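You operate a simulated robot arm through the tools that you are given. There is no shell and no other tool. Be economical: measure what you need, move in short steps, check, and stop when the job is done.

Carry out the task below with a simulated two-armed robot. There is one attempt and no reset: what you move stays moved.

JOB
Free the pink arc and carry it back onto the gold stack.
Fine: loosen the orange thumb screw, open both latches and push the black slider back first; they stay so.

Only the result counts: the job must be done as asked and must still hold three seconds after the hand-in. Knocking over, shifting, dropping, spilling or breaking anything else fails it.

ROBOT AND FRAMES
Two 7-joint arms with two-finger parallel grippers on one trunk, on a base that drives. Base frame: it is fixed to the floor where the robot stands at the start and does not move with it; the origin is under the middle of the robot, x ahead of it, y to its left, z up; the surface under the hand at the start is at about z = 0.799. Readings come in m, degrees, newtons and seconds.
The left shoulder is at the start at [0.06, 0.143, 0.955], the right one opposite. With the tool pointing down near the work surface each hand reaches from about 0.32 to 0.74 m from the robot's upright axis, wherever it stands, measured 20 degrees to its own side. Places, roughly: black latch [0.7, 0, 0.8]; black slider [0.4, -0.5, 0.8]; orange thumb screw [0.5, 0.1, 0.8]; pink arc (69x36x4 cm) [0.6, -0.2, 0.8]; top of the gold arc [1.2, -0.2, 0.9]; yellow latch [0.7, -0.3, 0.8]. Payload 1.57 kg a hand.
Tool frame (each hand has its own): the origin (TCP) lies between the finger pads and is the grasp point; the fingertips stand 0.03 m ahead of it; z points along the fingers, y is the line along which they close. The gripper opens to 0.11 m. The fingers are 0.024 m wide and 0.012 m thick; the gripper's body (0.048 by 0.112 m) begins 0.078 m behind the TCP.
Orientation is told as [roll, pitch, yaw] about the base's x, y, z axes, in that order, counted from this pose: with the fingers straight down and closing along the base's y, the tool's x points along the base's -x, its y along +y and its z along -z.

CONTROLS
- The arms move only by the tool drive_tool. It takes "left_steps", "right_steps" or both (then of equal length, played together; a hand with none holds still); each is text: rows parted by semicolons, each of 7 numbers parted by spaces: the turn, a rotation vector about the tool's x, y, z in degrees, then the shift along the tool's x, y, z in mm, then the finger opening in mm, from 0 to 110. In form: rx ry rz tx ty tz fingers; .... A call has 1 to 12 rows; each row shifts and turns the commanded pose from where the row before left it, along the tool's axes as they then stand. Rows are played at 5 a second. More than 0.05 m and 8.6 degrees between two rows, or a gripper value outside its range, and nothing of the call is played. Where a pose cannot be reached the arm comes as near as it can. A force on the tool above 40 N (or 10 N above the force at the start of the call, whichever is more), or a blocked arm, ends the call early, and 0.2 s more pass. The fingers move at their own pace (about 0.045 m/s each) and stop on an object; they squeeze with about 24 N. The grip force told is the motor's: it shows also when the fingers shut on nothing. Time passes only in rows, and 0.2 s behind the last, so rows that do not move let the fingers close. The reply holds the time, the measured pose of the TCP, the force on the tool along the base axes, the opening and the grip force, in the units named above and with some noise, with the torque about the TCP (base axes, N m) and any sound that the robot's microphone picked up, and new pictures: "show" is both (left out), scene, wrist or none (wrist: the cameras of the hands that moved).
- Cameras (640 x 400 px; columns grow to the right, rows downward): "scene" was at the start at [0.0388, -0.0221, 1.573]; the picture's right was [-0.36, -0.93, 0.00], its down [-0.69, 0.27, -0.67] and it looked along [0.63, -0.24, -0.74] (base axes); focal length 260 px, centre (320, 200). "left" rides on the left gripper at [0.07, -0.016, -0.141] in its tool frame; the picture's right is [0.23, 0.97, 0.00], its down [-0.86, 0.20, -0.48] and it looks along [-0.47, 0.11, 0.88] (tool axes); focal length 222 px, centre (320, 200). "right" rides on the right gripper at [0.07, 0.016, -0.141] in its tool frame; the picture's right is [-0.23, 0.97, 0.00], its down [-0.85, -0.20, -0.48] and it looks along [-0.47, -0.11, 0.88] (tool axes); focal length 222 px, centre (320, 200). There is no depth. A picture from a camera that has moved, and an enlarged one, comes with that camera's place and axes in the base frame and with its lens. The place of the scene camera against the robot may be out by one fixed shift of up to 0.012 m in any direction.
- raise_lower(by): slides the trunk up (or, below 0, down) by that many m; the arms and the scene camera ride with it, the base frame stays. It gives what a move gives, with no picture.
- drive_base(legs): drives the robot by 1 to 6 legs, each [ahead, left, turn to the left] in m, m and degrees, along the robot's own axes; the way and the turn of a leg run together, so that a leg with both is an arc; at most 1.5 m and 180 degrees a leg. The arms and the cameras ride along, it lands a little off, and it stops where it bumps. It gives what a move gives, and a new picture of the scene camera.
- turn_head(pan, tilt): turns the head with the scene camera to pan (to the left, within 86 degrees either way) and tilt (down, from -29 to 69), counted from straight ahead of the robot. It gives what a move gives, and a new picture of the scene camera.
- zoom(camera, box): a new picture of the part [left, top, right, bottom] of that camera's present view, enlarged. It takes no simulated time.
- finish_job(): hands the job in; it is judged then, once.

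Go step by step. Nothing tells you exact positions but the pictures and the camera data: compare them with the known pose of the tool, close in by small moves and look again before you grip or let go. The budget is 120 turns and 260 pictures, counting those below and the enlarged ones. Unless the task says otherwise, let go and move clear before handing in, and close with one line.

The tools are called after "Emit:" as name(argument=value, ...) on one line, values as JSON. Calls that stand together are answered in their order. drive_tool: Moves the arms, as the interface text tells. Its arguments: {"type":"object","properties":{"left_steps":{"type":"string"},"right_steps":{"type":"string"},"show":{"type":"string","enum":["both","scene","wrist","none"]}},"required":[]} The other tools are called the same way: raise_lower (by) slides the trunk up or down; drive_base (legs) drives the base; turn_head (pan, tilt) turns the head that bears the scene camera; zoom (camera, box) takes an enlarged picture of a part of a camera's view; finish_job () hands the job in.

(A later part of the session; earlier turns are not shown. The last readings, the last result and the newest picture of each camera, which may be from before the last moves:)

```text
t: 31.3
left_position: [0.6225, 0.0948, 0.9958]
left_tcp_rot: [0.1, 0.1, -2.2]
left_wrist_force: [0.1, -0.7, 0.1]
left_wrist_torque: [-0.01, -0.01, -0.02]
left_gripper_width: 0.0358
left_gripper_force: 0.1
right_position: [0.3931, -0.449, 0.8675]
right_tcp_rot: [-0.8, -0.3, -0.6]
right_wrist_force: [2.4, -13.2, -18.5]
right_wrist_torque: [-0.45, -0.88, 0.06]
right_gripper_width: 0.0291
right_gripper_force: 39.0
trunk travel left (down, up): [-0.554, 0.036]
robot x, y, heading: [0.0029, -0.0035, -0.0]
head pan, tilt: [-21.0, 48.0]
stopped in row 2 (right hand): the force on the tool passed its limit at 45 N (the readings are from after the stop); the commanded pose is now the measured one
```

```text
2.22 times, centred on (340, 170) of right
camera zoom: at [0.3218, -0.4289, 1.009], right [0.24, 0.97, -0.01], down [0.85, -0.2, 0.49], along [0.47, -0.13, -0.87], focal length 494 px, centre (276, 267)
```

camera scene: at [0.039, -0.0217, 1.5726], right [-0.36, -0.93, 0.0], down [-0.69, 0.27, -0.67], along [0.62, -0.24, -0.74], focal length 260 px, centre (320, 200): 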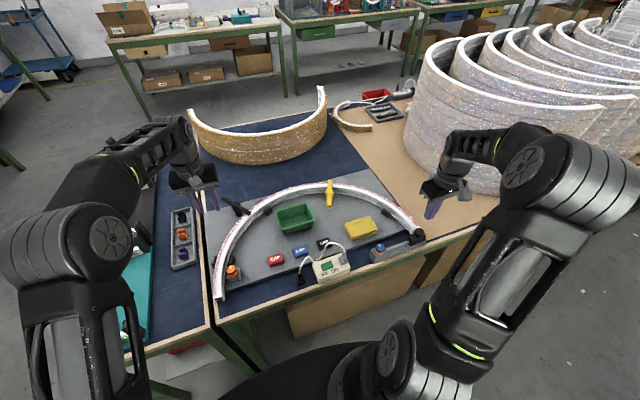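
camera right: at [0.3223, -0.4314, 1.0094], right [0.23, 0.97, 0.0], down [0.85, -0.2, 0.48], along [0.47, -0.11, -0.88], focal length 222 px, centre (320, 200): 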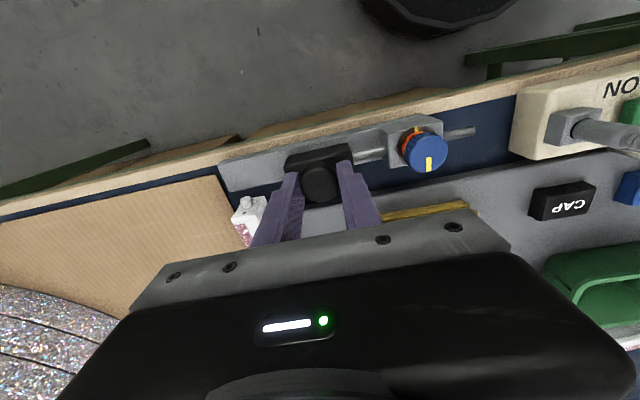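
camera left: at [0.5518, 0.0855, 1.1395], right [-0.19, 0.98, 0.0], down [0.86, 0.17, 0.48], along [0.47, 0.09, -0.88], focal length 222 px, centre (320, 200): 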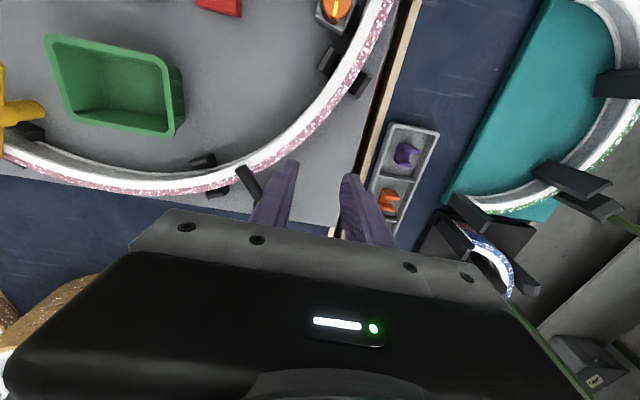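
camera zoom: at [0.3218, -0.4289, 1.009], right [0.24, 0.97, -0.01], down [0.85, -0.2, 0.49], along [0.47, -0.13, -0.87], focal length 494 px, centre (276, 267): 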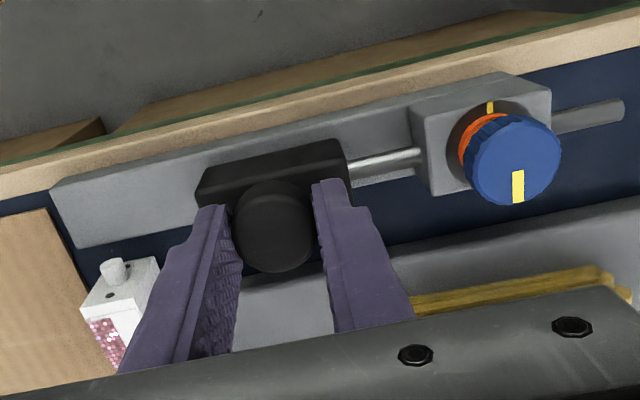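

The slider is at its end stop. I'll release and lift the right hand, then start on the black latch: the left hand goes over the inner side of the bar with fingers closed.

Emit:
drive_tool(right_steps="0 0 0 0 0 0 50;0 0 0 0 0 0 50;0 0 0 0 0 -30 50;0 0 0 0 0 -40 50;0 0 0 -40 0 -20 40;0 0 0 -40 0 0 30;0 0 0 -45 0 0 20;0 0 0 -45 20 0 0;0 0 0 0 20 0 0;0 0 0 0 20 0 0", left_steps="0 0 0 0 0 0 30;0 0 0 0 0 0 20;0 0 0 0 -25 0 0;0 0 0 0 -30 0 0;0 0 0 0 0 0 0;0 0 0 0 0 0 0;0 0 0 0 0 0 0;0 0 0 0 0 0 0;0 0 0 0 0 0 0;0 0 0 0 0 0 0")

```text
t: 33.5
left_position: [0.6202, 0.0424, 0.998]
left_tcp_rot: [-0.1, 0.1, -2.1]
left_wrist_force: [0.4, 0.8, -0.1]
left_wrist_torque: [-0.02, 0.0, -0.02]
left_gripper_width: 0.0
left_gripper_force: 21.4
right_position: [0.5628, -0.3853, 0.962]
right_tcp_rot: [-0.8, -0.3, -0.4]
right_wrist_force: [-0.6, 0.3, -0.4]
right_wrist_torque: [-0.01, -0.02, 0.0]
right_gripper_width: 0.0
right_gripper_force: 20.9
trunk travel left (down, up): [-0.554, 0.036]
robot x, y, heading: [0.0, 0.0019, -0.3]
head pan, tilt: [-21.0, 48.0]
camera scene: at [0.0392, -0.0218, 1.5726], right [-0.36, -0.93, 0.0], down [-0.69, 0.27, -0.67], along [0.62, -0.24, -0.74], focal length 260 px, centre (320, 200)
camera right: at [0.4918, -0.3657, 1.1014], right [0.23, 0.97, -0.01], down [0.85, -0.2, 0.49], along [0.47, -0.12, -0.87], focal length 222 px, centre (320, 200)
camera left: at [0.5505, 0.0296, 1.1387], right [-0.19, 0.98, 0.0], down [0.86, 0.17, 0.48], along [0.47, 0.09, -0.88], focal length 222 px, centre (320, 200)
```

scene: 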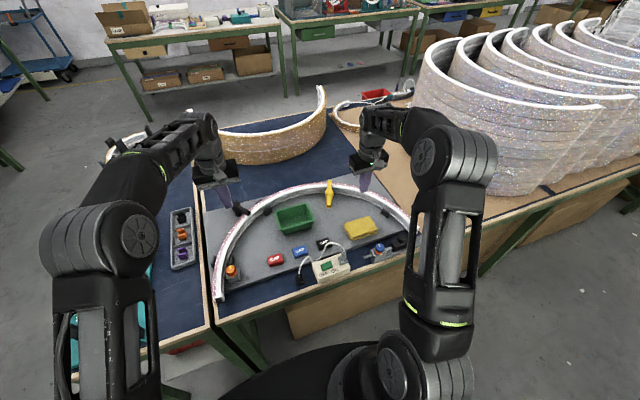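
right: 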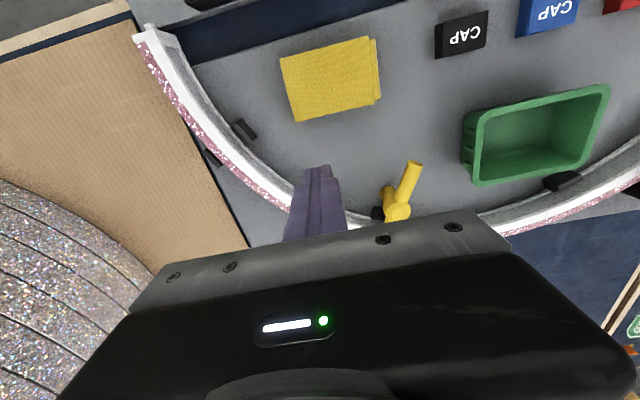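
left: 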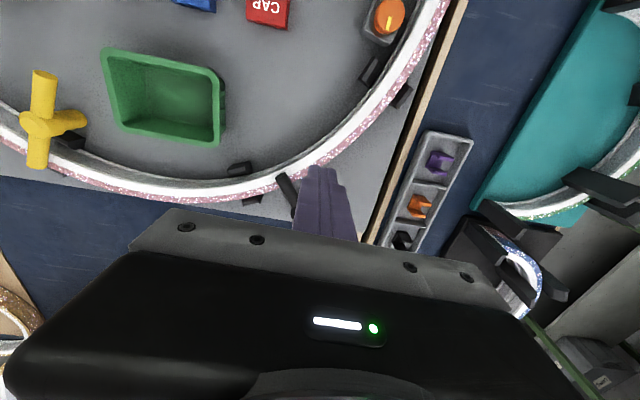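

The yellow hub is near [0.66, -0.296] and the black hub near [0.722, 0.038]. I'll bring the left hand above the black hub with its fingers across the bar, and set the right hand beside the yellow bar's inner half at height.

Emit:
drive_tool(left_steps="0 0 0 -40 0 0 30;0 0 0 -40 0 0 60;0 0 0 -22 0 0 60;0 0 -8 0 0 15 60;0 0 -8 0 0 15 60;0 0 -8 0 0 10 60;0 0 -8 0 0 10 60;0 0 -3 0 0 5 60", right_steps="0 0 0 -24 35 0 0;0 0 0 -24 39 0 0;0 0 0 0 0 0 0;0 0 0 0 0 0 0;0 0 0 0 0 0 0;0 0 0 0 0 0 0;0 0 0 0 0 0 0;0 0 0 0 0 0 0")

Emit:
zoom(camera="left", box=[220, 80, 420, 240])

Emit:
zoom(camera="scene", box=[180, 140, 400, 270])

```text
t: 35.3
left_position: [0.6392, 0.0411, 0.9421]
left_tcp_rot: [-0.1, 0.0, 33.1]
left_wrist_force: [-0.1, -0.1, 0.3]
left_wrist_torque: [0.0, 0.03, -0.04]
left_gripper_width: 0.0599
left_gripper_force: 0.0
left hand out of reach, approached as far as the arm can: row 1, 2, 3
right_position: [0.6083, -0.3117, 0.961]
right_tcp_rot: [-0.7, -0.4, -0.5]
right_wrist_force: [1.0, 0.2, -0.1]
right_wrist_torque: [0.0, -0.01, -0.01]
right_gripper_width: 0.0
right_gripper_force: 21.2
trunk travel left (down, up): [-0.554, 0.036]
robot x, y, heading: [0.0006, -0.001, -0.2]
head pan, tilt: [-21.0, 48.0]
camera scene: at [0.0389, -0.0223, 1.5726], right [-0.36, -0.93, 0.0], down [-0.69, 0.27, -0.67], along [0.62, -0.24, -0.74], focal length 260 px, centre (320, 200)
camera right: at [0.5393, -0.2922, 1.1014], right [0.24, 0.97, -0.01], down [0.85, -0.2, 0.49], along [0.47, -0.12, -0.87], focal length 222 px, centre (320, 200)
camera left: at [0.5907, -0.0092, 1.0845], right [-0.72, 0.69, 0.0], down [0.61, 0.63, 0.48], along [0.33, 0.34, -0.88], focal length 222 px, centre (320, 200)
```

scene: 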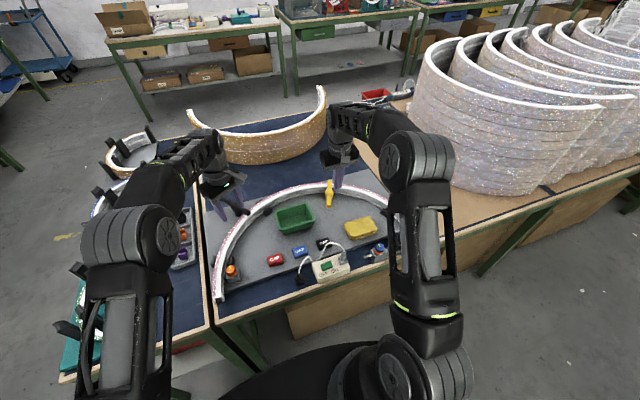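
right: 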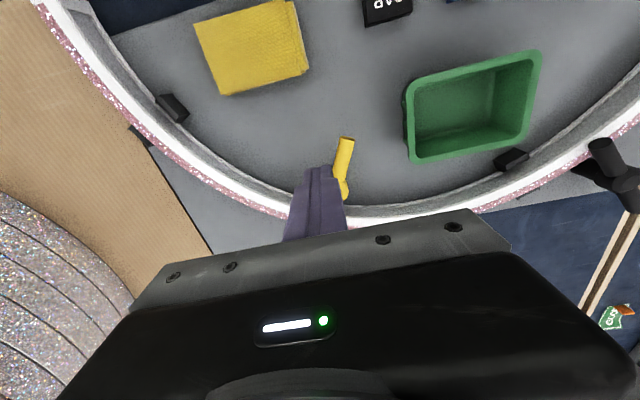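
left: 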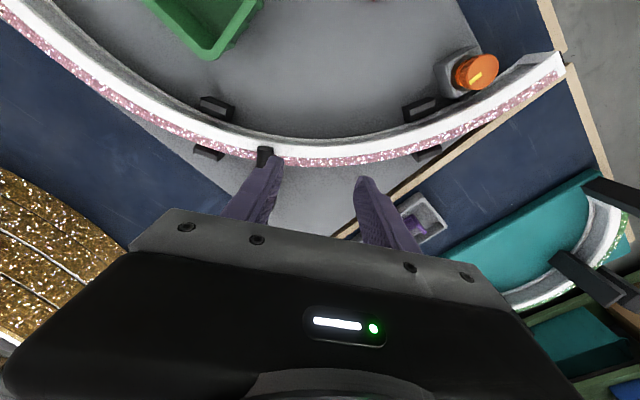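

```text
2.50 times, centred on (320, 160) of left
camera zoom: at [0.5907, -0.0092, 1.0845], right [-0.72, 0.69, 0.0], down [0.61, 0.63, 0.48], along [0.33, 0.34, -0.88], focal length 555 px, centre (320, 300)
```

zoom: 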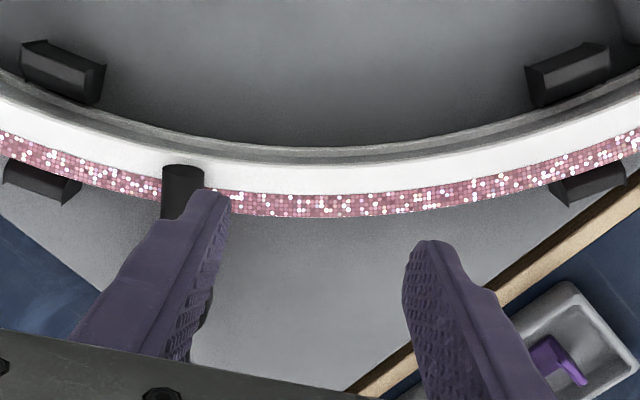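

```text
2.91 times, centred on (290, 205) of scene
camera zoom: at [0.0389, -0.0223, 1.5726], right [-0.36, -0.93, 0.0], down [-0.69, 0.27, -0.67], along [0.62, -0.24, -0.74], focal length 758 px, centre (407, 186)
```

zoom: 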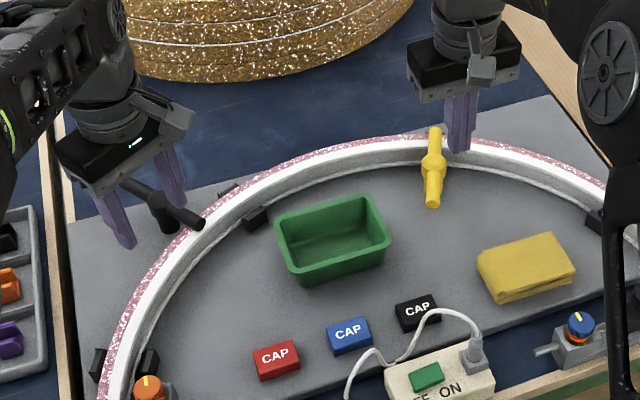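

The left hand is at its reach limit for the black hub. The base front is at about x=0.30 and the table edge at 0.36, so I'll drive 5 cm ahead.

Emit:
drive_base(legs=[[0.05, 0, 0]])

```text
t: 36.2
left_position: [0.69, 0.0407, 0.941]
left_tcp_rot: [0.1, 0.2, 32.9]
left_wrist_force: [0.7, 0.5, -0.4]
left_wrist_torque: [-0.03, 0.03, 0.01]
left_gripper_width: 0.0598
left_gripper_force: 0.1
right_position: [0.6603, -0.3112, 0.9587]
right_tcp_rot: [-0.7, -0.2, -0.5]
right_wrist_force: [0.6, 0.3, 0.2]
right_wrist_torque: [0.01, 0.05, -0.01]
right_gripper_width: 0.0
right_gripper_force: 21.0
trunk travel left (down, up): [-0.554, 0.036]
robot x, y, heading: [0.0511, -0.0036, 0.1]
head pan, tilt: [-21.0, 48.0]
camera scene: at [0.0911, -0.0225, 1.5725], right [-0.36, -0.93, 0.0], down [-0.69, 0.27, -0.67], along [0.62, -0.24, -0.74], focal length 260 px, centre (320, 200)
```

scene: 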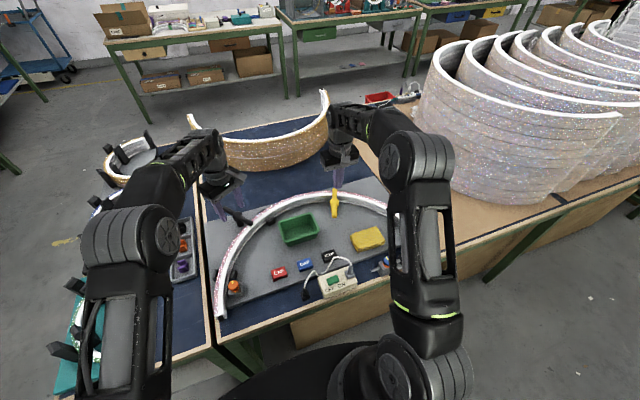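

No bump. Now I'll move the left hand over the black hub and check the view, with the right hand back to its start spot.

Emit:
drive_tool(left_steps="0 0 0 -13 -10 0 60;0 0 0 -12 -10 0 60;0 0 0 0 0 0 60", right_steps="0 0 0 25 0 0 0;0 0 0 24 0 0 0;0 0 0 0 0 0 0", show="wrist")

Emit:
zoom(camera="left", box=[220, 100, 420, 240])

Emit:
zoom(camera="right", box=[220, 80, 420, 240])

```text
t: 37.0
left_position: [0.7211, 0.0381, 0.9433]
left_tcp_rot: [0.1, 0.0, 33.0]
left_wrist_force: [0.2, 0.0, -0.8]
left_wrist_torque: [-0.01, 0.01, -0.02]
left_gripper_width: 0.06
left_gripper_force: 0.1
right_position: [0.6113, -0.3105, 0.9597]
right_tcp_rot: [-0.6, -0.3, -0.5]
right_wrist_force: [0.5, -0.1, 1.0]
right_wrist_torque: [0.02, 0.06, -0.02]
right_gripper_width: 0.0
right_gripper_force: 21.6
trunk travel left (down, up): [-0.554, 0.036]
robot x, y, heading: [0.0486, -0.0039, -0.3]
head pan, tilt: [-21.0, 48.0]
camera right: at [0.5402, -0.2915, 1.1008], right [0.23, 0.97, -0.01], down [0.85, -0.2, 0.49], along [0.47, -0.12, -0.87], focal length 222 px, centre (320, 200)
camera left: at [0.672, -0.0127, 1.084], right [-0.72, 0.69, 0.0], down [0.61, 0.63, 0.48], along [0.33, 0.34, -0.88], focal length 222 px, centre (320, 200)
```

right: 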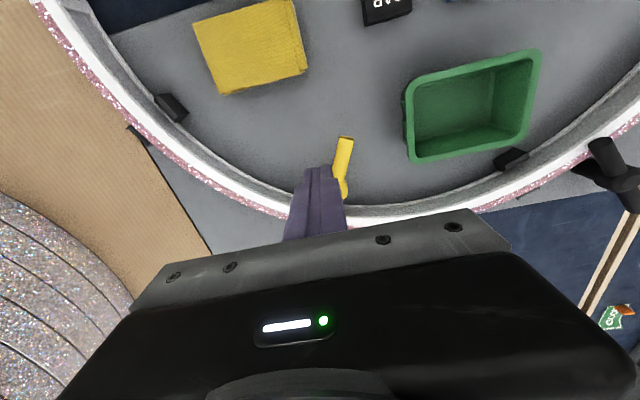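
left: 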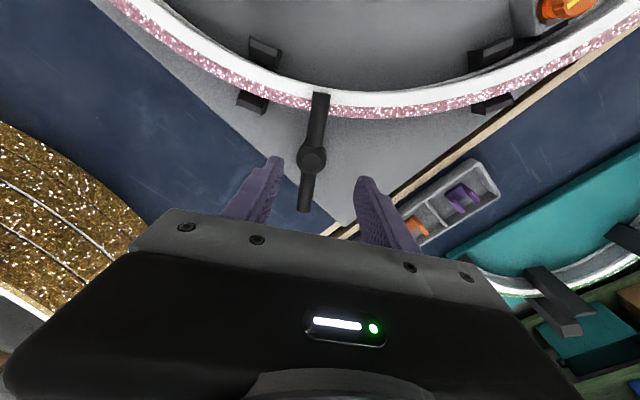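

```text
2.86 times, centred on (320, 170) of left
camera zoom: at [0.672, -0.0127, 1.084], right [-0.72, 0.69, 0.0], down [0.61, 0.63, 0.48], along [0.33, 0.34, -0.88], focal length 635 px, centre (320, 286)
```

zoom: 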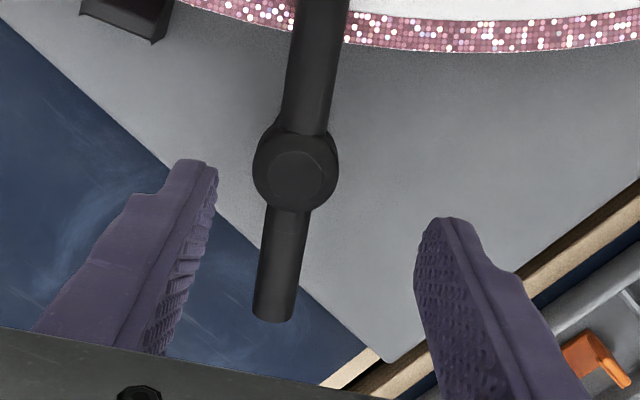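

```text
2.50 times, centred on (320, 160) of right
camera zoom: at [0.5402, -0.2915, 1.1008], right [0.23, 0.97, -0.01], down [0.85, -0.2, 0.49], along [0.47, -0.12, -0.87], focal length 555 px, centre (320, 300)
```

zoom: 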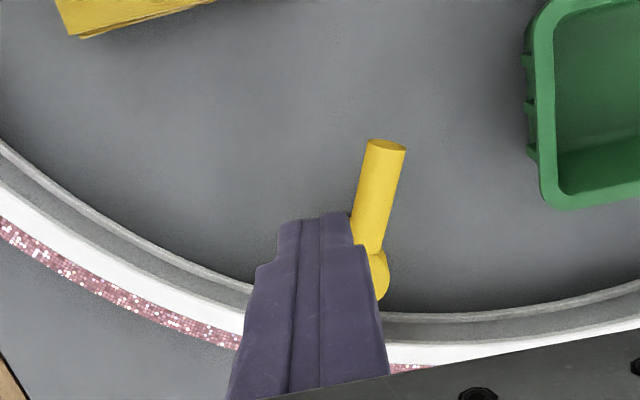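

Both hands are placed. I'll lower the left hand around the black hub and grip it, and lower the right hand beside the yellow bar.

Emit:
drive_tool(left_steps="0 0 -3 -2.6 -8.9 10 60;0 0 0 0 0 20 60;0 0 0 0 0 20 60;0 0 0 0 0 20 60;0 0 0 0 0 0 15;0 0 0 0 0 0 15;0 0 0 0 0 0 15", right_steps="0 0 0 0 0 15 0;0 0 0 0 0 25 0;0 0 0 0 0 25 0;0 0 0 0 0 25 0;0 0 0 0 0 0 0;0 0 0 0 0 0 0;0 0 0 0 0 0 0", show="wrist")

Emit:
zoom(camera="left", box=[220, 100, 420, 240])

```text
t: 38.6
left_position: [0.7257, 0.0313, 0.8763]
left_tcp_rot: [-0.2, 0.0, 35.8]
left_wrist_force: [13.2, -14.2, -1.9]
left_wrist_torque: [-0.28, -0.48, -0.1]
left_gripper_width: 0.0329
left_gripper_force: 24.9
left hand out of reach, approached as far as the arm can: row 1
right_position: [0.6127, -0.3138, 0.8686]
right_tcp_rot: [-0.6, -0.3, -0.5]
right_wrist_force: [-0.3, 1.1, 0.2]
right_wrist_torque: [-0.02, 0.02, 0.01]
right_gripper_width: 0.0004
right_gripper_force: 21.4
trunk travel left (down, up): [-0.554, 0.036]
robot x, y, heading: [0.049, -0.0001, -0.4]
head pan, tilt: [-21.0, 48.0]
camera right: at [0.5416, -0.2942, 1.0099], right [0.24, 0.97, -0.01], down [0.85, -0.2, 0.48], along [0.47, -0.12, -0.88], focal length 222 px, centre (320, 200)
camera left: at [0.6791, -0.0211, 1.0184], right [-0.75, 0.66, 0.0], down [0.58, 0.66, 0.48], along [0.32, 0.36, -0.88], focal length 222 px, centre (320, 200)
```

right: 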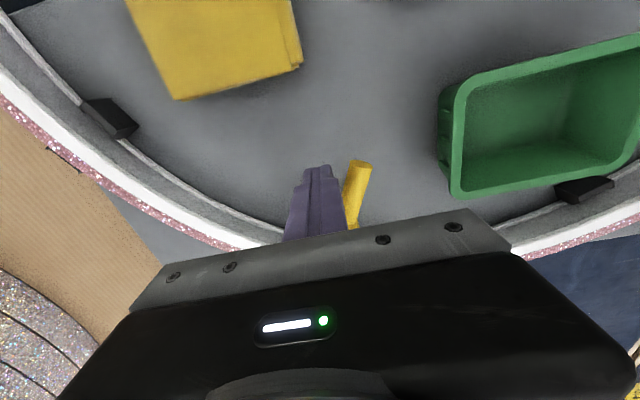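
left: 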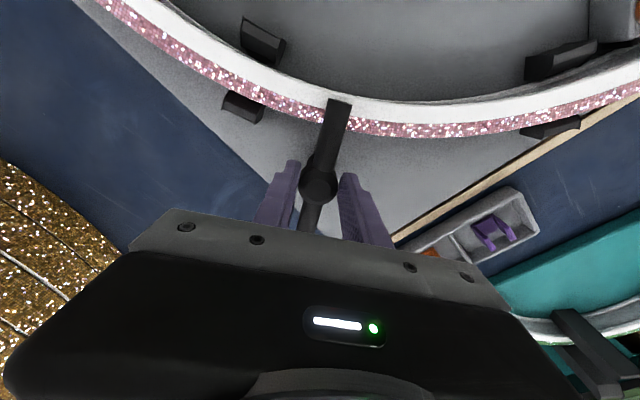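

```text
2.86 times, centred on (320, 170) of left
camera zoom: at [0.6791, -0.0211, 1.0184], right [-0.75, 0.66, 0.0], down [0.58, 0.66, 0.48], along [0.32, 0.36, -0.88], focal length 635 px, centre (320, 286)
```

zoom: 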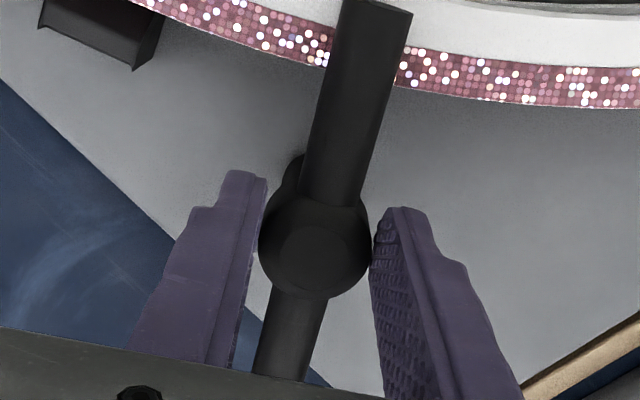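

The hub is gripped at 33 mm. I'll try turning it counter-clockwise.

Emit:
drive_tool(left_steps="0 0 -8 0 0 0 15;0 0 -8 0 0 0 15;0 0 -8 0 0 0 15", show="wrist")

```text
t: 39.4
left_position: [0.7264, 0.0291, 0.8758]
left_tcp_rot: [-0.5, 0.1, 59.7]
left_wrist_force: [20.8, -31.6, -0.7]
left_wrist_torque: [-0.56, -0.19, -1.46]
left_gripper_width: 0.034
left_gripper_force: 42.0
right_position: [0.6128, -0.3152, 0.8677]
right_tcp_rot: [-0.6, -0.2, -0.5]
right_wrist_force: [1.0, -0.9, 0.2]
right_wrist_torque: [-0.01, 0.04, -0.02]
right_gripper_width: 0.0
right_gripper_force: 21.3
trunk travel left (down, up): [-0.554, 0.036]
robot x, y, heading: [0.0511, -0.0011, -0.2]
head pan, tilt: [-21.0, 48.0]
camera left: at [0.7052, -0.0383, 1.0187], right [-0.96, 0.29, -0.01], down [0.26, 0.84, 0.48], along [0.15, 0.45, -0.88], focal length 222 px, centre (320, 200)
```

left: 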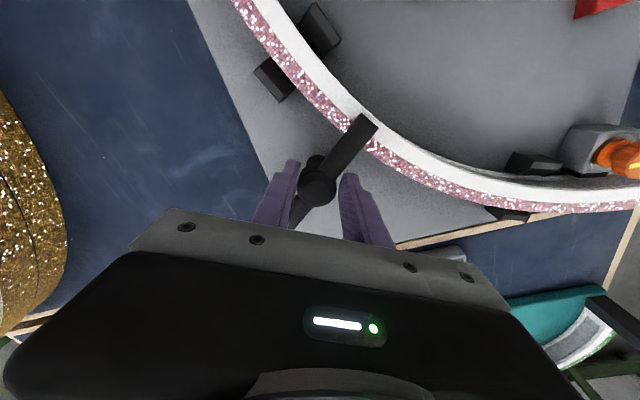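

The bar didn't follow and the torque reached 1.5 N m, so it opens the other way. I'll turn it clockwise.

Emit:
drive_tool(left_steps="0 0 0 0 0 0 42;0 0 8 0 0 0 42;0 0 8 0 0 0 42;0 0 8 0 0 0 42;0 0 0 0 0 0 15;0 0 0 0 0 0 15;0 0 8 0 0 0 15;0 0 8 0 0 0 15;0 0 8 0 0 0 15;0 0 8 0 0 0 15", show="wrist")

```text
t: 41.6
left_position: [0.7245, 0.0342, 0.8768]
left_tcp_rot: [0.0, -0.1, 3.8]
left_wrist_force: [12.5, -12.0, -4.8]
left_wrist_torque: [-0.68, -0.49, -0.05]
left_gripper_width: 0.0316
left_gripper_force: 40.2
right_position: [0.6131, -0.3119, 0.8696]
right_tcp_rot: [-0.5, -0.2, -0.5]
right_wrist_force: [0.3, 0.3, -0.2]
right_wrist_torque: [-0.01, -0.01, 0.0]
right_gripper_width: 0.0
right_gripper_force: 21.4
trunk travel left (down, up): [-0.554, 0.036]
robot x, y, heading: [0.0477, -0.0058, -0.1]
head pan, tilt: [-21.0, 48.0]
camera left: at [0.657, 0.0149, 1.0179], right [-0.29, 0.96, 0.0], down [0.84, 0.26, 0.48], along [0.46, 0.14, -0.88], focal length 222 px, centre (320, 200)
```

left: 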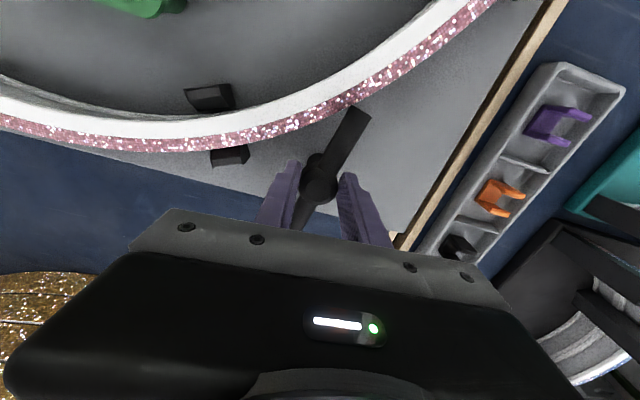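

The bar turns clockwise and its tip is nearly off the arc. I'll continue.

Emit:
drive_tool(left_steps="0 0 8 0 0 0 15;0 0 8 0 0 0 15;0 0 8 0 0 0 15;0 0 8 0 0 0 15;0 0 8 0 0 0 15;0 0 8 0 0 0 15;0 0 8 0 0 0 15", show="wrist")

```text
t: 43.2
left_position: [0.7266, 0.043, 0.8765]
left_tcp_rot: [0.2, 0.1, -51.8]
left_wrist_force: [11.2, 24.9, -3.6]
left_wrist_torque: [0.22, -0.12, 1.22]
left_gripper_width: 0.0324
left_gripper_force: 40.4
right_position: [0.6122, -0.3088, 0.8704]
right_tcp_rot: [-0.8, -0.2, -0.4]
right_wrist_force: [0.0, 0.9, -0.3]
right_wrist_torque: [0.02, 0.01, 0.0]
right_gripper_width: 0.0
right_gripper_force: 21.5
trunk travel left (down, up): [-0.554, 0.036]
robot x, y, heading: [0.049, 0.001, -0.0]
head pan, tilt: [-21.0, 48.0]
camera left: at [0.6705, 0.0873, 1.0181], right [0.63, 0.78, 0.0], down [0.68, -0.55, 0.48], along [0.37, -0.3, -0.88], focal length 222 px, centre (320, 200)
```

left: 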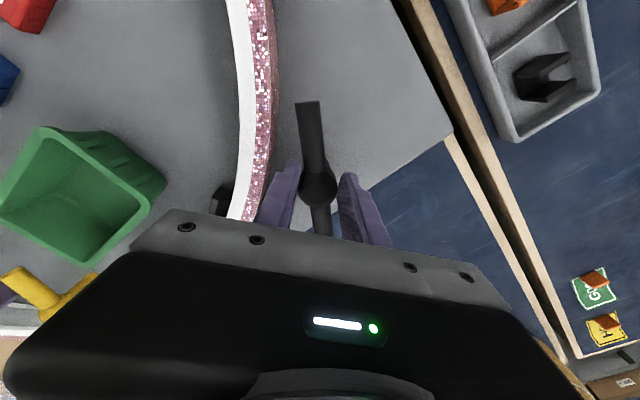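

The black latch is open, with its bar tangential and at its stop. I'll release and lift the left hand, then push the yellow bar's inner half toward +y.

Emit:
drive_tool(left_steps="0 0 0 0 0 0 38;0 0 0 0 0 0 38;0 0 0 0 0 -30 38;0 0 0 0 0 -40 38;0 0 0 0 0 -40 38", show="none")

Emit:
drive_tool(right_steps="0 0 0 -3 10 0 0;0 0 0 -2 10 0 0;0 0 0 -2 12 0 0;0 0 0 -7 9 0 0;0 0 0 -7 9 0 0;0 0 0 -9 4 0 0;0 0 0 -9 4 0 0", show="both")

```text
t: 44.4
left_position: [0.7215, 0.0342, 0.9377]
left_tcp_rot: [0.0, -0.1, -52.1]
left_wrist_force: [-0.2, -0.7, -0.4]
left_wrist_torque: [0.03, 0.03, -0.01]
left_gripper_width: 0.0382
left_gripper_force: 0.1
left hand out of reach, approached as far as the arm can: row 4, 5
right_position: [0.6116, -0.3121, 0.8712]
right_tcp_rot: [-0.7, -0.3, -0.5]
right_wrist_force: [0.8, 0.7, 0.4]
right_wrist_torque: [0.0, -0.02, -0.05]
right_gripper_width: 0.0
right_gripper_force: 21.5
trunk travel left (down, up): [-0.554, 0.036]
robot x, y, heading: [0.0496, 0.0013, -0.1]
head pan, tilt: [-21.0, 48.0]
```

```text
t: 46.0
left_position: [0.721, 0.0357, 0.9391]
left_tcp_rot: [0.2, -0.2, -52.1]
left_wrist_force: [-0.6, 0.5, -0.1]
left_wrist_torque: [0.0, -0.02, 0.01]
left_gripper_width: 0.0378
left_gripper_force: 0.0
right_position: [0.648, -0.2563, 0.8687]
right_tcp_rot: [-0.6, 0.0, -0.5]
right_wrist_force: [-11.9, -2.8, 3.4]
right_wrist_torque: [-0.2, 0.21, -0.07]
right_gripper_width: 0.0
right_gripper_force: 21.2
trunk travel left (down, up): [-0.554, 0.036]
robot x, y, heading: [0.05, -0.0036, -0.1]
head pan, tilt: [-21.0, 48.0]
camera scene: at [0.0865, -0.0227, 1.5727], right [-0.36, -0.93, 0.0], down [-0.69, 0.27, -0.67], along [0.62, -0.24, -0.74], focal length 260 px, centre (320, 200)
camera right: at [0.5777, -0.2361, 1.0106], right [0.24, 0.97, -0.01], down [0.85, -0.2, 0.48], along [0.47, -0.12, -0.88], focal length 222 px, centre (320, 200)
```

scene: 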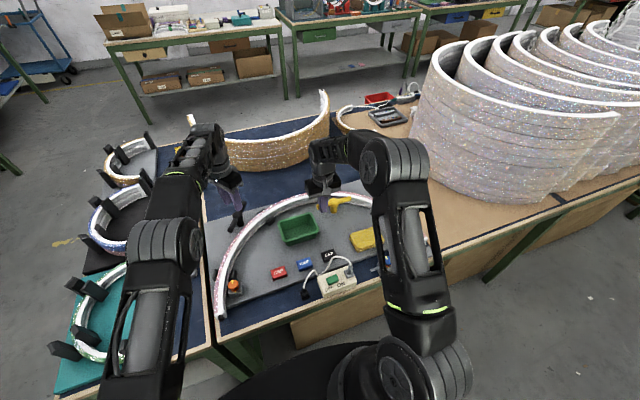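
right: 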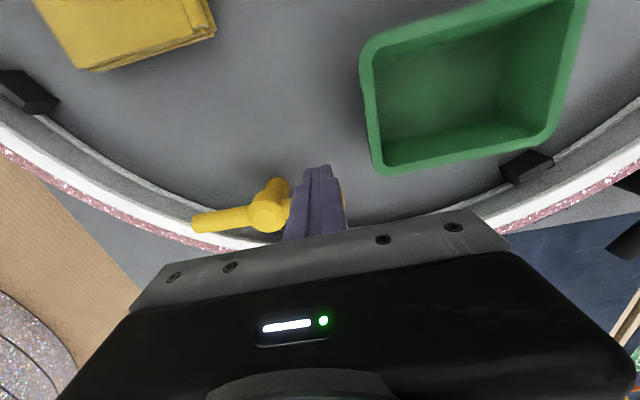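

The yellow bar has swung round. I'll push slightly more to reach its stop, then back off, lift and look.

Emit:
drive_tool(right_steps="0 0 0 -6 1 0 0;0 0 0 15 0 0 0;0 0 0 10 0 -20 0;0 0 0 0 0 -40 0;0 0 0 0 0 -40 0;0 0 0 40 0 0 0;0 0 0 40 0 0 0;0 0 0 30 0 0 0", show="wrist")

Emit:
zoom(camera="right", box=[220, 110, 420, 240])

Emit:
zoom(camera="scene", box=[190, 160, 400, 310])

```text
t: 47.8
left_position: [0.7214, 0.035, 0.9379]
left_tcp_rot: [0.1, -0.1, -52.1]
left_wrist_force: [-0.5, 0.9, 0.0]
left_wrist_torque: [0.03, 0.0, -0.02]
left_gripper_width: 0.0382
left_gripper_force: 0.1
right_position: [0.5193, -0.2512, 0.9681]
right_tcp_rot: [-0.7, -0.4, -0.5]
right_wrist_force: [0.5, 0.6, 0.1]
right_wrist_torque: [0.0, -0.01, 0.03]
right_gripper_width: 0.0
right_gripper_force: 21.6
trunk travel left (down, up): [-0.554, 0.036]
robot x, y, heading: [0.0509, 0.0037, -0.2]
head pan, tilt: [-21.0, 48.0]
camera right: at [0.4487, -0.2313, 1.1097], right [0.23, 0.97, -0.01], down [0.85, -0.2, 0.49], along [0.47, -0.12, -0.87], focal length 222 px, centre (320, 200)
```

right: 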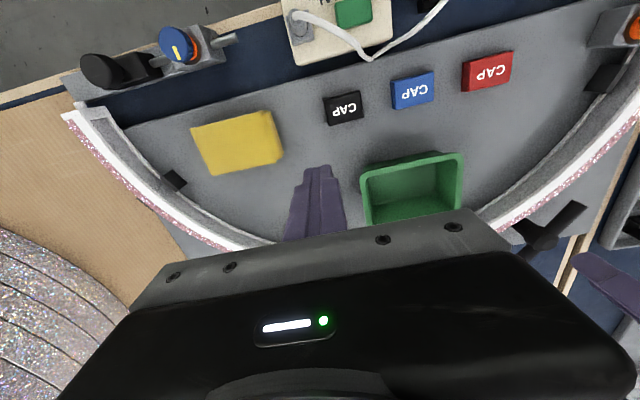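

```text
3.08 times, centred on (320, 175) of right
camera zoom: at [0.4487, -0.2313, 1.1097], right [0.23, 0.97, -0.01], down [0.85, -0.2, 0.49], along [0.47, -0.12, -0.87], focal length 684 px, centre (320, 277)
```

zoom: 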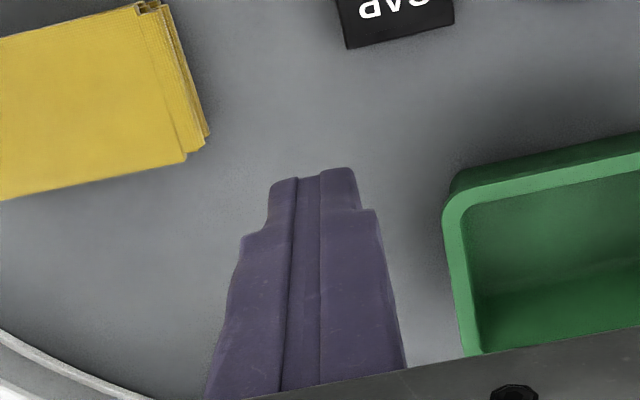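

```text
2.67 times, centred on (295, 235) of scene
camera zoom: at [0.0878, -0.0225, 1.5726], right [-0.36, -0.93, 0.0], down [-0.69, 0.27, -0.67], along [0.62, -0.24, -0.74], focal length 695 px, centre (387, 107)
```

zoom: 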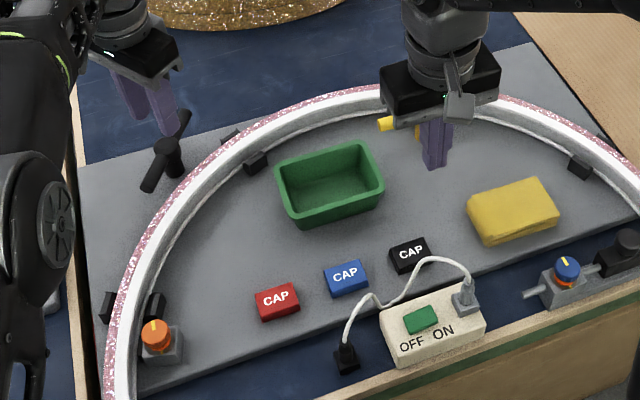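

All four holders are open. Before gripping, I'll look around to plan the route to the far side of the gold stack.

Emit:
turn_head(pan=50, tilt=25)

Emit:
turn_head(pan=-5, tilt=30)

Emit:
zoom(camera="scene", box=[180, 60, 440, 240])

```text
t: 49.3
left_position: [0.7222, 0.0343, 0.9373]
left_tcp_rot: [0.1, 0.0, -52.1]
left_wrist_force: [0.2, 0.3, 0.2]
left_wrist_torque: [0.0, -0.03, -0.01]
left_gripper_width: 0.038
left_gripper_force: 0.0
right_position: [0.5208, -0.2509, 0.9679]
right_tcp_rot: [-0.7, -0.3, -0.4]
right_wrist_force: [-0.5, 0.4, 0.7]
right_wrist_torque: [0.01, 0.0, 0.0]
right_gripper_width: 0.0
right_gripper_force: 21.1
trunk travel left (down, up): [-0.554, 0.036]
robot x, y, heading: [0.052, -0.0017, -0.1]
head pan, tilt: [50.0, 25.0]
camera scene: at [0.0745, 0.0764, 1.6074], right [0.76, -0.64, 0.0], down [-0.27, -0.32, -0.91], along [0.58, 0.69, -0.42], focal length 260 px, centre (320, 200)
```

scene: 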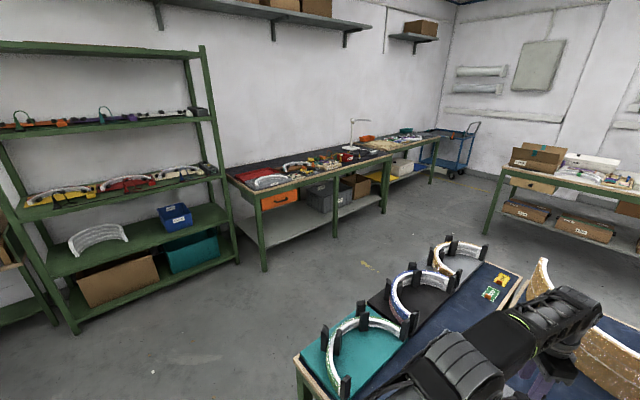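

```text
t: 50.5
left_position: [0.7227, 0.0356, 0.9368]
left_tcp_rot: [0.0, -0.1, -52.1]
left_wrist_force: [0.8, -0.9, 0.3]
left_wrist_torque: [-0.04, 0.0, 0.01]
left_gripper_width: 0.0381
left_gripper_force: 0.0
right_position: [0.5201, -0.2504, 0.9681]
right_tcp_rot: [-0.7, -0.3, -0.6]
right_wrist_force: [0.2, 0.0, -0.1]
right_wrist_torque: [-0.04, -0.01, -0.01]
right_gripper_width: 0.0
right_gripper_force: 21.2
trunk travel left (down, up): [-0.554, 0.036]
robot x, y, heading: [0.0517, 0.0019, -0.2]
head pan, tilt: [-5.0, 30.0]
camera scene: at [0.1052, -0.002, 1.5994], right [-0.09, -1.0, 0.0], down [-0.5, 0.04, -0.87], along [0.86, -0.08, -0.5], focal length 260 px, centre (320, 200)
```

scene: 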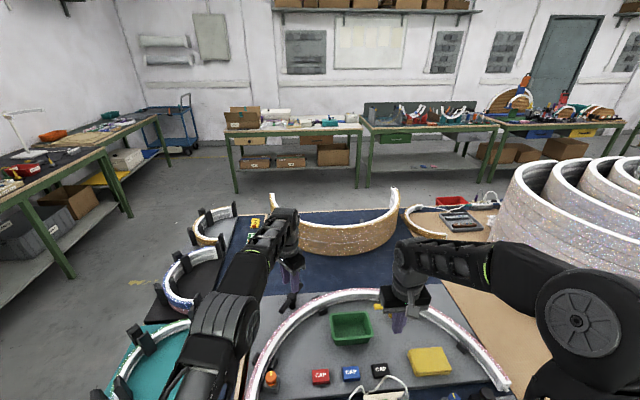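

```text
2.22 times, centred on (310, 150) of scene
camera zoom: at [0.1052, -0.002, 1.5994], right [-0.09, -1.0, 0.0], down [-0.5, 0.04, -0.87], along [0.86, -0.08, -0.5], focal length 579 px, centre (342, 311)
```

zoom: 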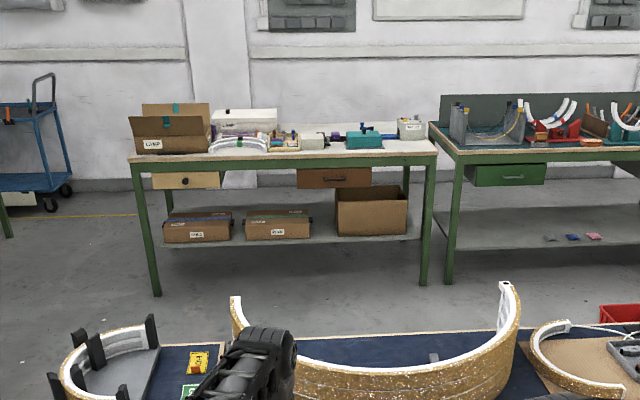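

Behind the gold table (its back edge is near x≈1.38) there are about 2 m of clear floor, and the left corridor at y 0.55–1.8 is clear too. I'll now move both hands above grip points about 53° either side of the arc's axis, with the fingers closing radially.

Emit:
drive_tool(left_steps="0 0 0 29.6 -20.5 0 60;0 0 0 29.6 -20.5 0 80;0 0 0 29.6 -20.5 0 80;0 0 -7.5 0 0 0 80;0 0 -7.5 0 0 0 80;0 0 0 0 0 0 80;0 0 0 0 0 0 80;0 0 0 0 0 0 80;0 0 0 0 0 0 80;0 0 0 0 0 0 80;0 0 0 0 0 0 80", right_steps="0 0 0 -16.5 -35 0 0;0 0 0 -16.5 -35 0 0;0 0 0 -16.5 -35 0 20;0 0 0 -16.5 -35 0 40;0 0 0 -16.5 -35 0 60;0 0 0 -16.5 -36 0 80;0 0 -7.5 0 0 0 80;0 0 -7.5 0 0 0 80;0 0 -7.5 0 0 0 80;0 0 -7.5 0 0 0 80;0 0 -7.5 0 0 0 80", show="wrist")

Emit:
turn_head(pan=-15, tilt=55)

```text
t: 52.9
left_position: [0.6194, 0.0692, 0.9374]
left_tcp_rot: [0.0, -0.1, -37.1]
left_wrist_force: [0.4, -0.4, 0.7]
left_wrist_torque: [-0.01, 0.02, 0.01]
left_gripper_width: 0.0801
left_gripper_force: 0.0
right_position: [0.6162, -0.4643, 0.9709]
right_tcp_rot: [-0.7, 0.3, 37.2]
right_wrist_force: [-0.4, 0.2, 0.5]
right_wrist_torque: [-0.03, 0.0, 0.02]
right_gripper_width: 0.0797
right_gripper_force: 0.1
trunk travel left (down, up): [-0.554, 0.036]
robot x, y, heading: [0.0467, 0.004, 0.2]
head pan, tilt: [-5.0, 30.0]
camera right: at [0.5519, -0.4898, 1.1134], right [-0.41, 0.91, -0.01], down [0.8, 0.36, 0.48], along [0.44, 0.18, -0.88], focal length 222 px, centre (320, 200)
camera left: at [0.555, 0.0983, 1.0784], right [0.41, 0.91, 0.0], down [0.8, -0.36, 0.48], along [0.44, -0.19, -0.88], focal length 222 px, centre (320, 200)
```

right: 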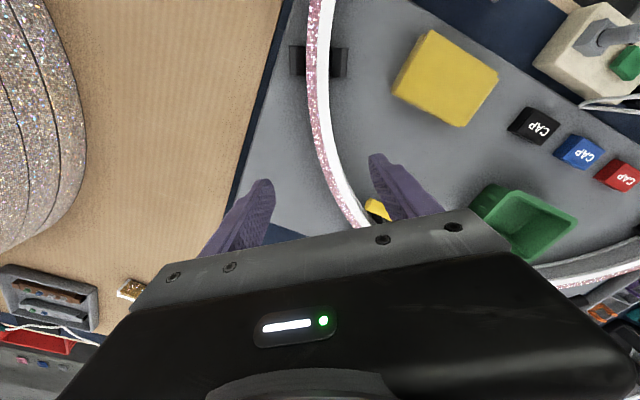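
left: 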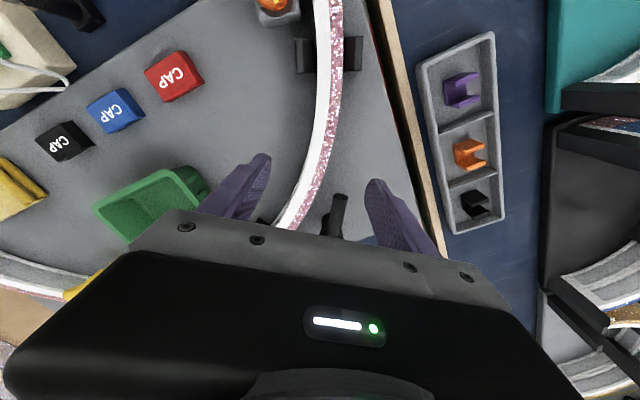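

```text
t: 53.8
left_position: [0.62, 0.069, 0.9376]
left_tcp_rot: [0.0, 0.0, -37.1]
left_wrist_force: [0.8, 1.2, 0.2]
left_wrist_torque: [0.01, -0.01, 0.0]
left_gripper_width: 0.08
left_gripper_force: 0.1
right_position: [0.6181, -0.4625, 0.972]
right_tcp_rot: [-0.6, 0.2, 37.1]
right_wrist_force: [0.0, 0.4, -0.5]
right_wrist_torque: [0.01, 0.0, 0.03]
right_gripper_width: 0.0801
right_gripper_force: 0.0
trunk travel left (down, up): [-0.554, 0.036]
robot x, y, heading: [0.0514, -0.0029, -0.2]
head pan, tilt: [-15.0, 55.0]
camera scene: at [0.0848, -0.0128, 1.5634], right [-0.26, -0.97, 0.0], down [-0.79, 0.21, -0.57], along [0.55, -0.15, -0.82], focal length 260 px, centre (320, 200)
```

scene: 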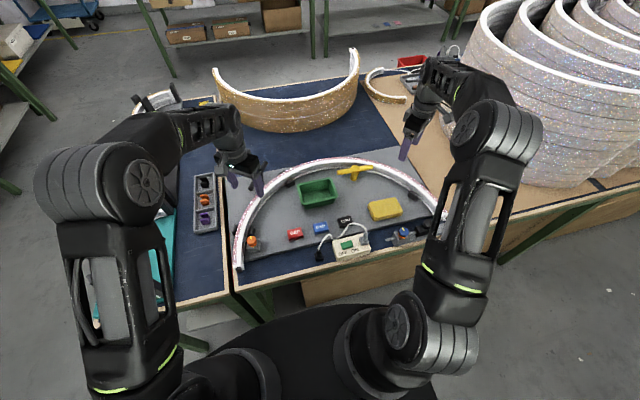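

A fit of the arc from both wrist cameras gives centre [0.397, -0.191] and mid radius 0.341. I'll correct the yaw and radius slightly, come down partway and check.

Emit:
drive_tool(left_steps="0 0 3 0 0 20 80;0 0 0 0 0 20 80;0 0 0 0 0 15 80;0 0 0 0 0 0 80", right_steps="0 0 -3 0 8 25 80;0 0 0 0 0 30 80;0 0 0 0 0 35 80;0 0 0 0 0 0 80", show="wrist")

Emit:
zoom(camera="left", box=[220, 80, 420, 240])

Emit:
zoom(camera="right", box=[220, 80, 420, 240])

```text
t: 54.8
left_position: [0.6186, 0.0679, 0.8816]
left_tcp_rot: [-0.1, 0.0, -40.1]
left_wrist_force: [-0.4, -0.3, -0.2]
left_wrist_torque: [0.0, 0.03, -0.02]
left_gripper_width: 0.0802
left_gripper_force: 0.0
right_position: [0.613, -0.4582, 0.8816]
right_tcp_rot: [-0.6, 0.2, 40.0]
right_wrist_force: [-0.1, -0.5, -0.8]
right_wrist_torque: [0.0, 0.01, 0.01]
right_gripper_width: 0.0801
right_gripper_force: 0.1
trunk travel left (down, up): [-0.554, 0.036]
robot x, y, heading: [0.0493, 0.0003, -0.2]
head pan, tilt: [-15.0, 55.0]
camera right: at [0.5486, -0.4885, 1.0233], right [-0.45, 0.89, -0.01], down [0.78, 0.4, 0.48], along [0.43, 0.21, -0.88], focal length 222 px, centre (320, 200)
camera left: at [0.5564, 0.1018, 1.0232], right [0.45, 0.89, 0.0], down [0.78, -0.4, 0.48], along [0.43, -0.22, -0.88], focal length 222 px, centre (320, 200)
```

right: 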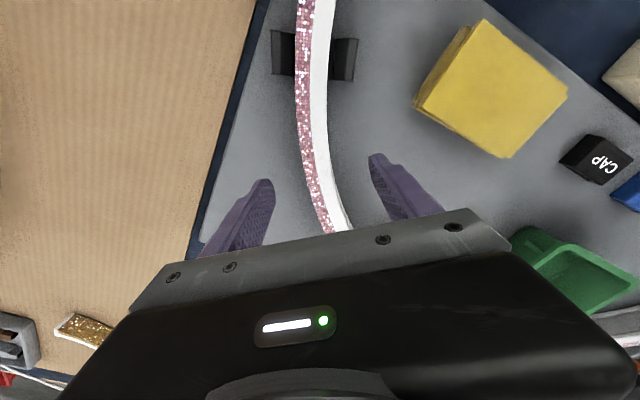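
left: 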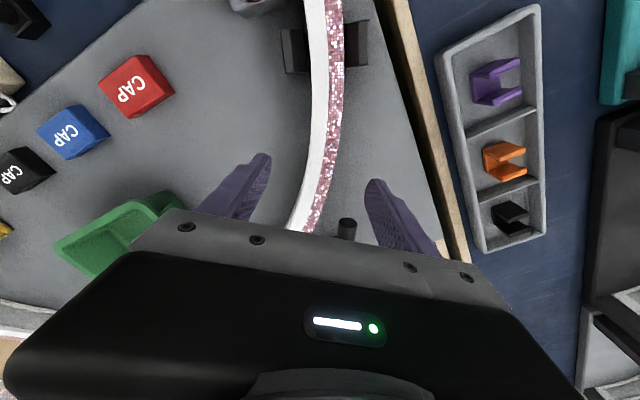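

```text
2.50 times, centred on (320, 160) of left
camera zoom: at [0.5564, 0.1018, 1.0232], right [0.45, 0.89, 0.0], down [0.78, -0.4, 0.48], along [0.43, -0.22, -0.88], focal length 555 px, centre (320, 300)
```

zoom: 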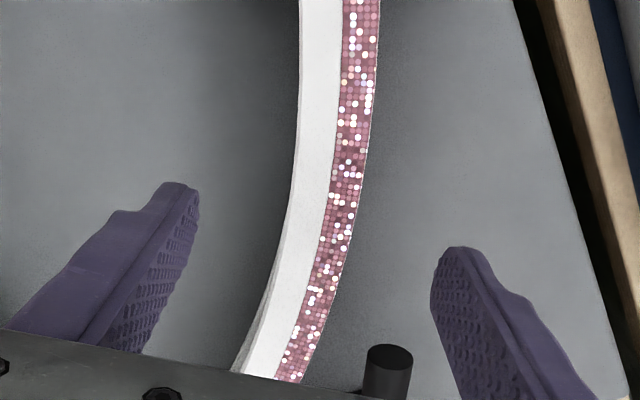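

```text
2.50 times, centred on (320, 160) of right
camera zoom: at [0.5486, -0.4885, 1.0233], right [-0.45, 0.89, -0.01], down [0.78, 0.4, 0.48], along [0.43, 0.21, -0.88], focal length 555 px, centre (320, 300)
```

zoom: 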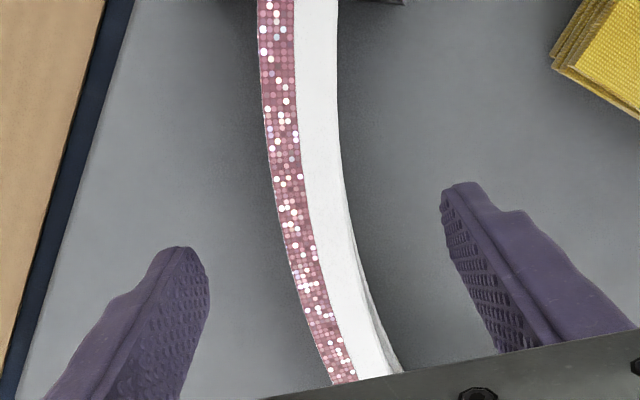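

The arc is centred between both pairs of fingers and the black bar's end is clear. I'll go down and close both hands together.

Emit:
drive_tool(left_steps="0 0 0 0 0 15 80;0 0 0 0 0 15 80;0 0 0 0 0 3 60;0 0 0 0 0 0 45", right_steps="0 0 0 0 0 15 80;0 0 0 0 0 15 80;0 0 0 0 0 3 60;0 0 0 0 0 0 45", show="wrist")

```text
t: 55.8
left_position: [0.6195, 0.0692, 0.849]
left_tcp_rot: [0.0, 0.0, -40.1]
left_wrist_force: [0.0, 0.1, 0.0]
left_wrist_torque: [0.0, -0.01, 0.02]
left_gripper_width: 0.0449
left_gripper_force: 0.2
right_position: [0.6146, -0.4582, 0.849]
right_tcp_rot: [-0.7, 0.1, 40.0]
right_wrist_force: [0.1, -0.4, -0.8]
right_wrist_torque: [0.0, -0.03, -0.01]
right_gripper_width: 0.0451
right_gripper_force: 0.0
trunk travel left (down, up): [-0.554, 0.036]
robot x, y, heading: [0.0455, -0.0023, -0.2]
head pan, tilt: [-15.0, 55.0]
camera right: at [0.5495, -0.4883, 0.9904], right [-0.45, 0.89, -0.01], down [0.78, 0.4, 0.48], along [0.43, 0.21, -0.88], focal length 222 px, centre (320, 200)
camera left: at [0.5565, 0.1023, 0.9903], right [0.45, 0.89, 0.0], down [0.78, -0.4, 0.48], along [0.43, -0.22, -0.88], focal length 222 px, centre (320, 200)
```

right: 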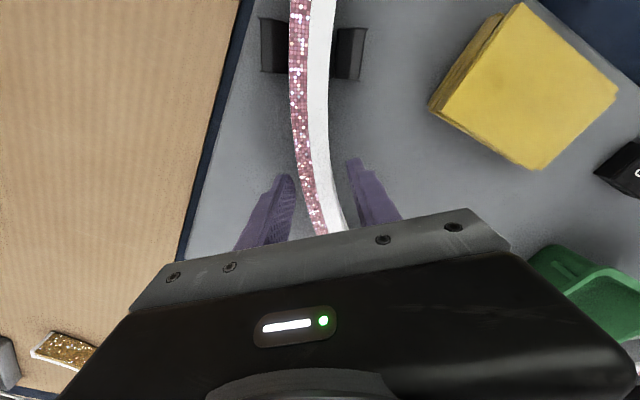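
left: 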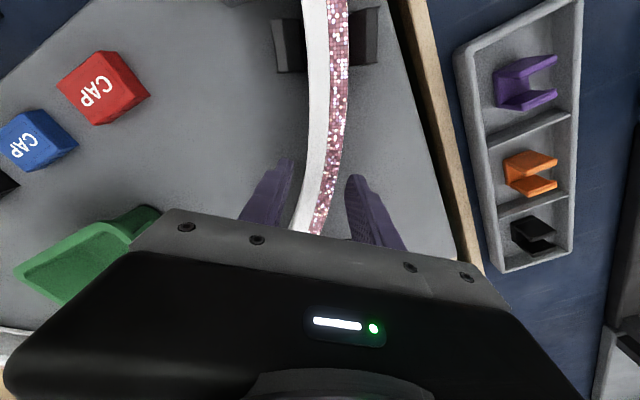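

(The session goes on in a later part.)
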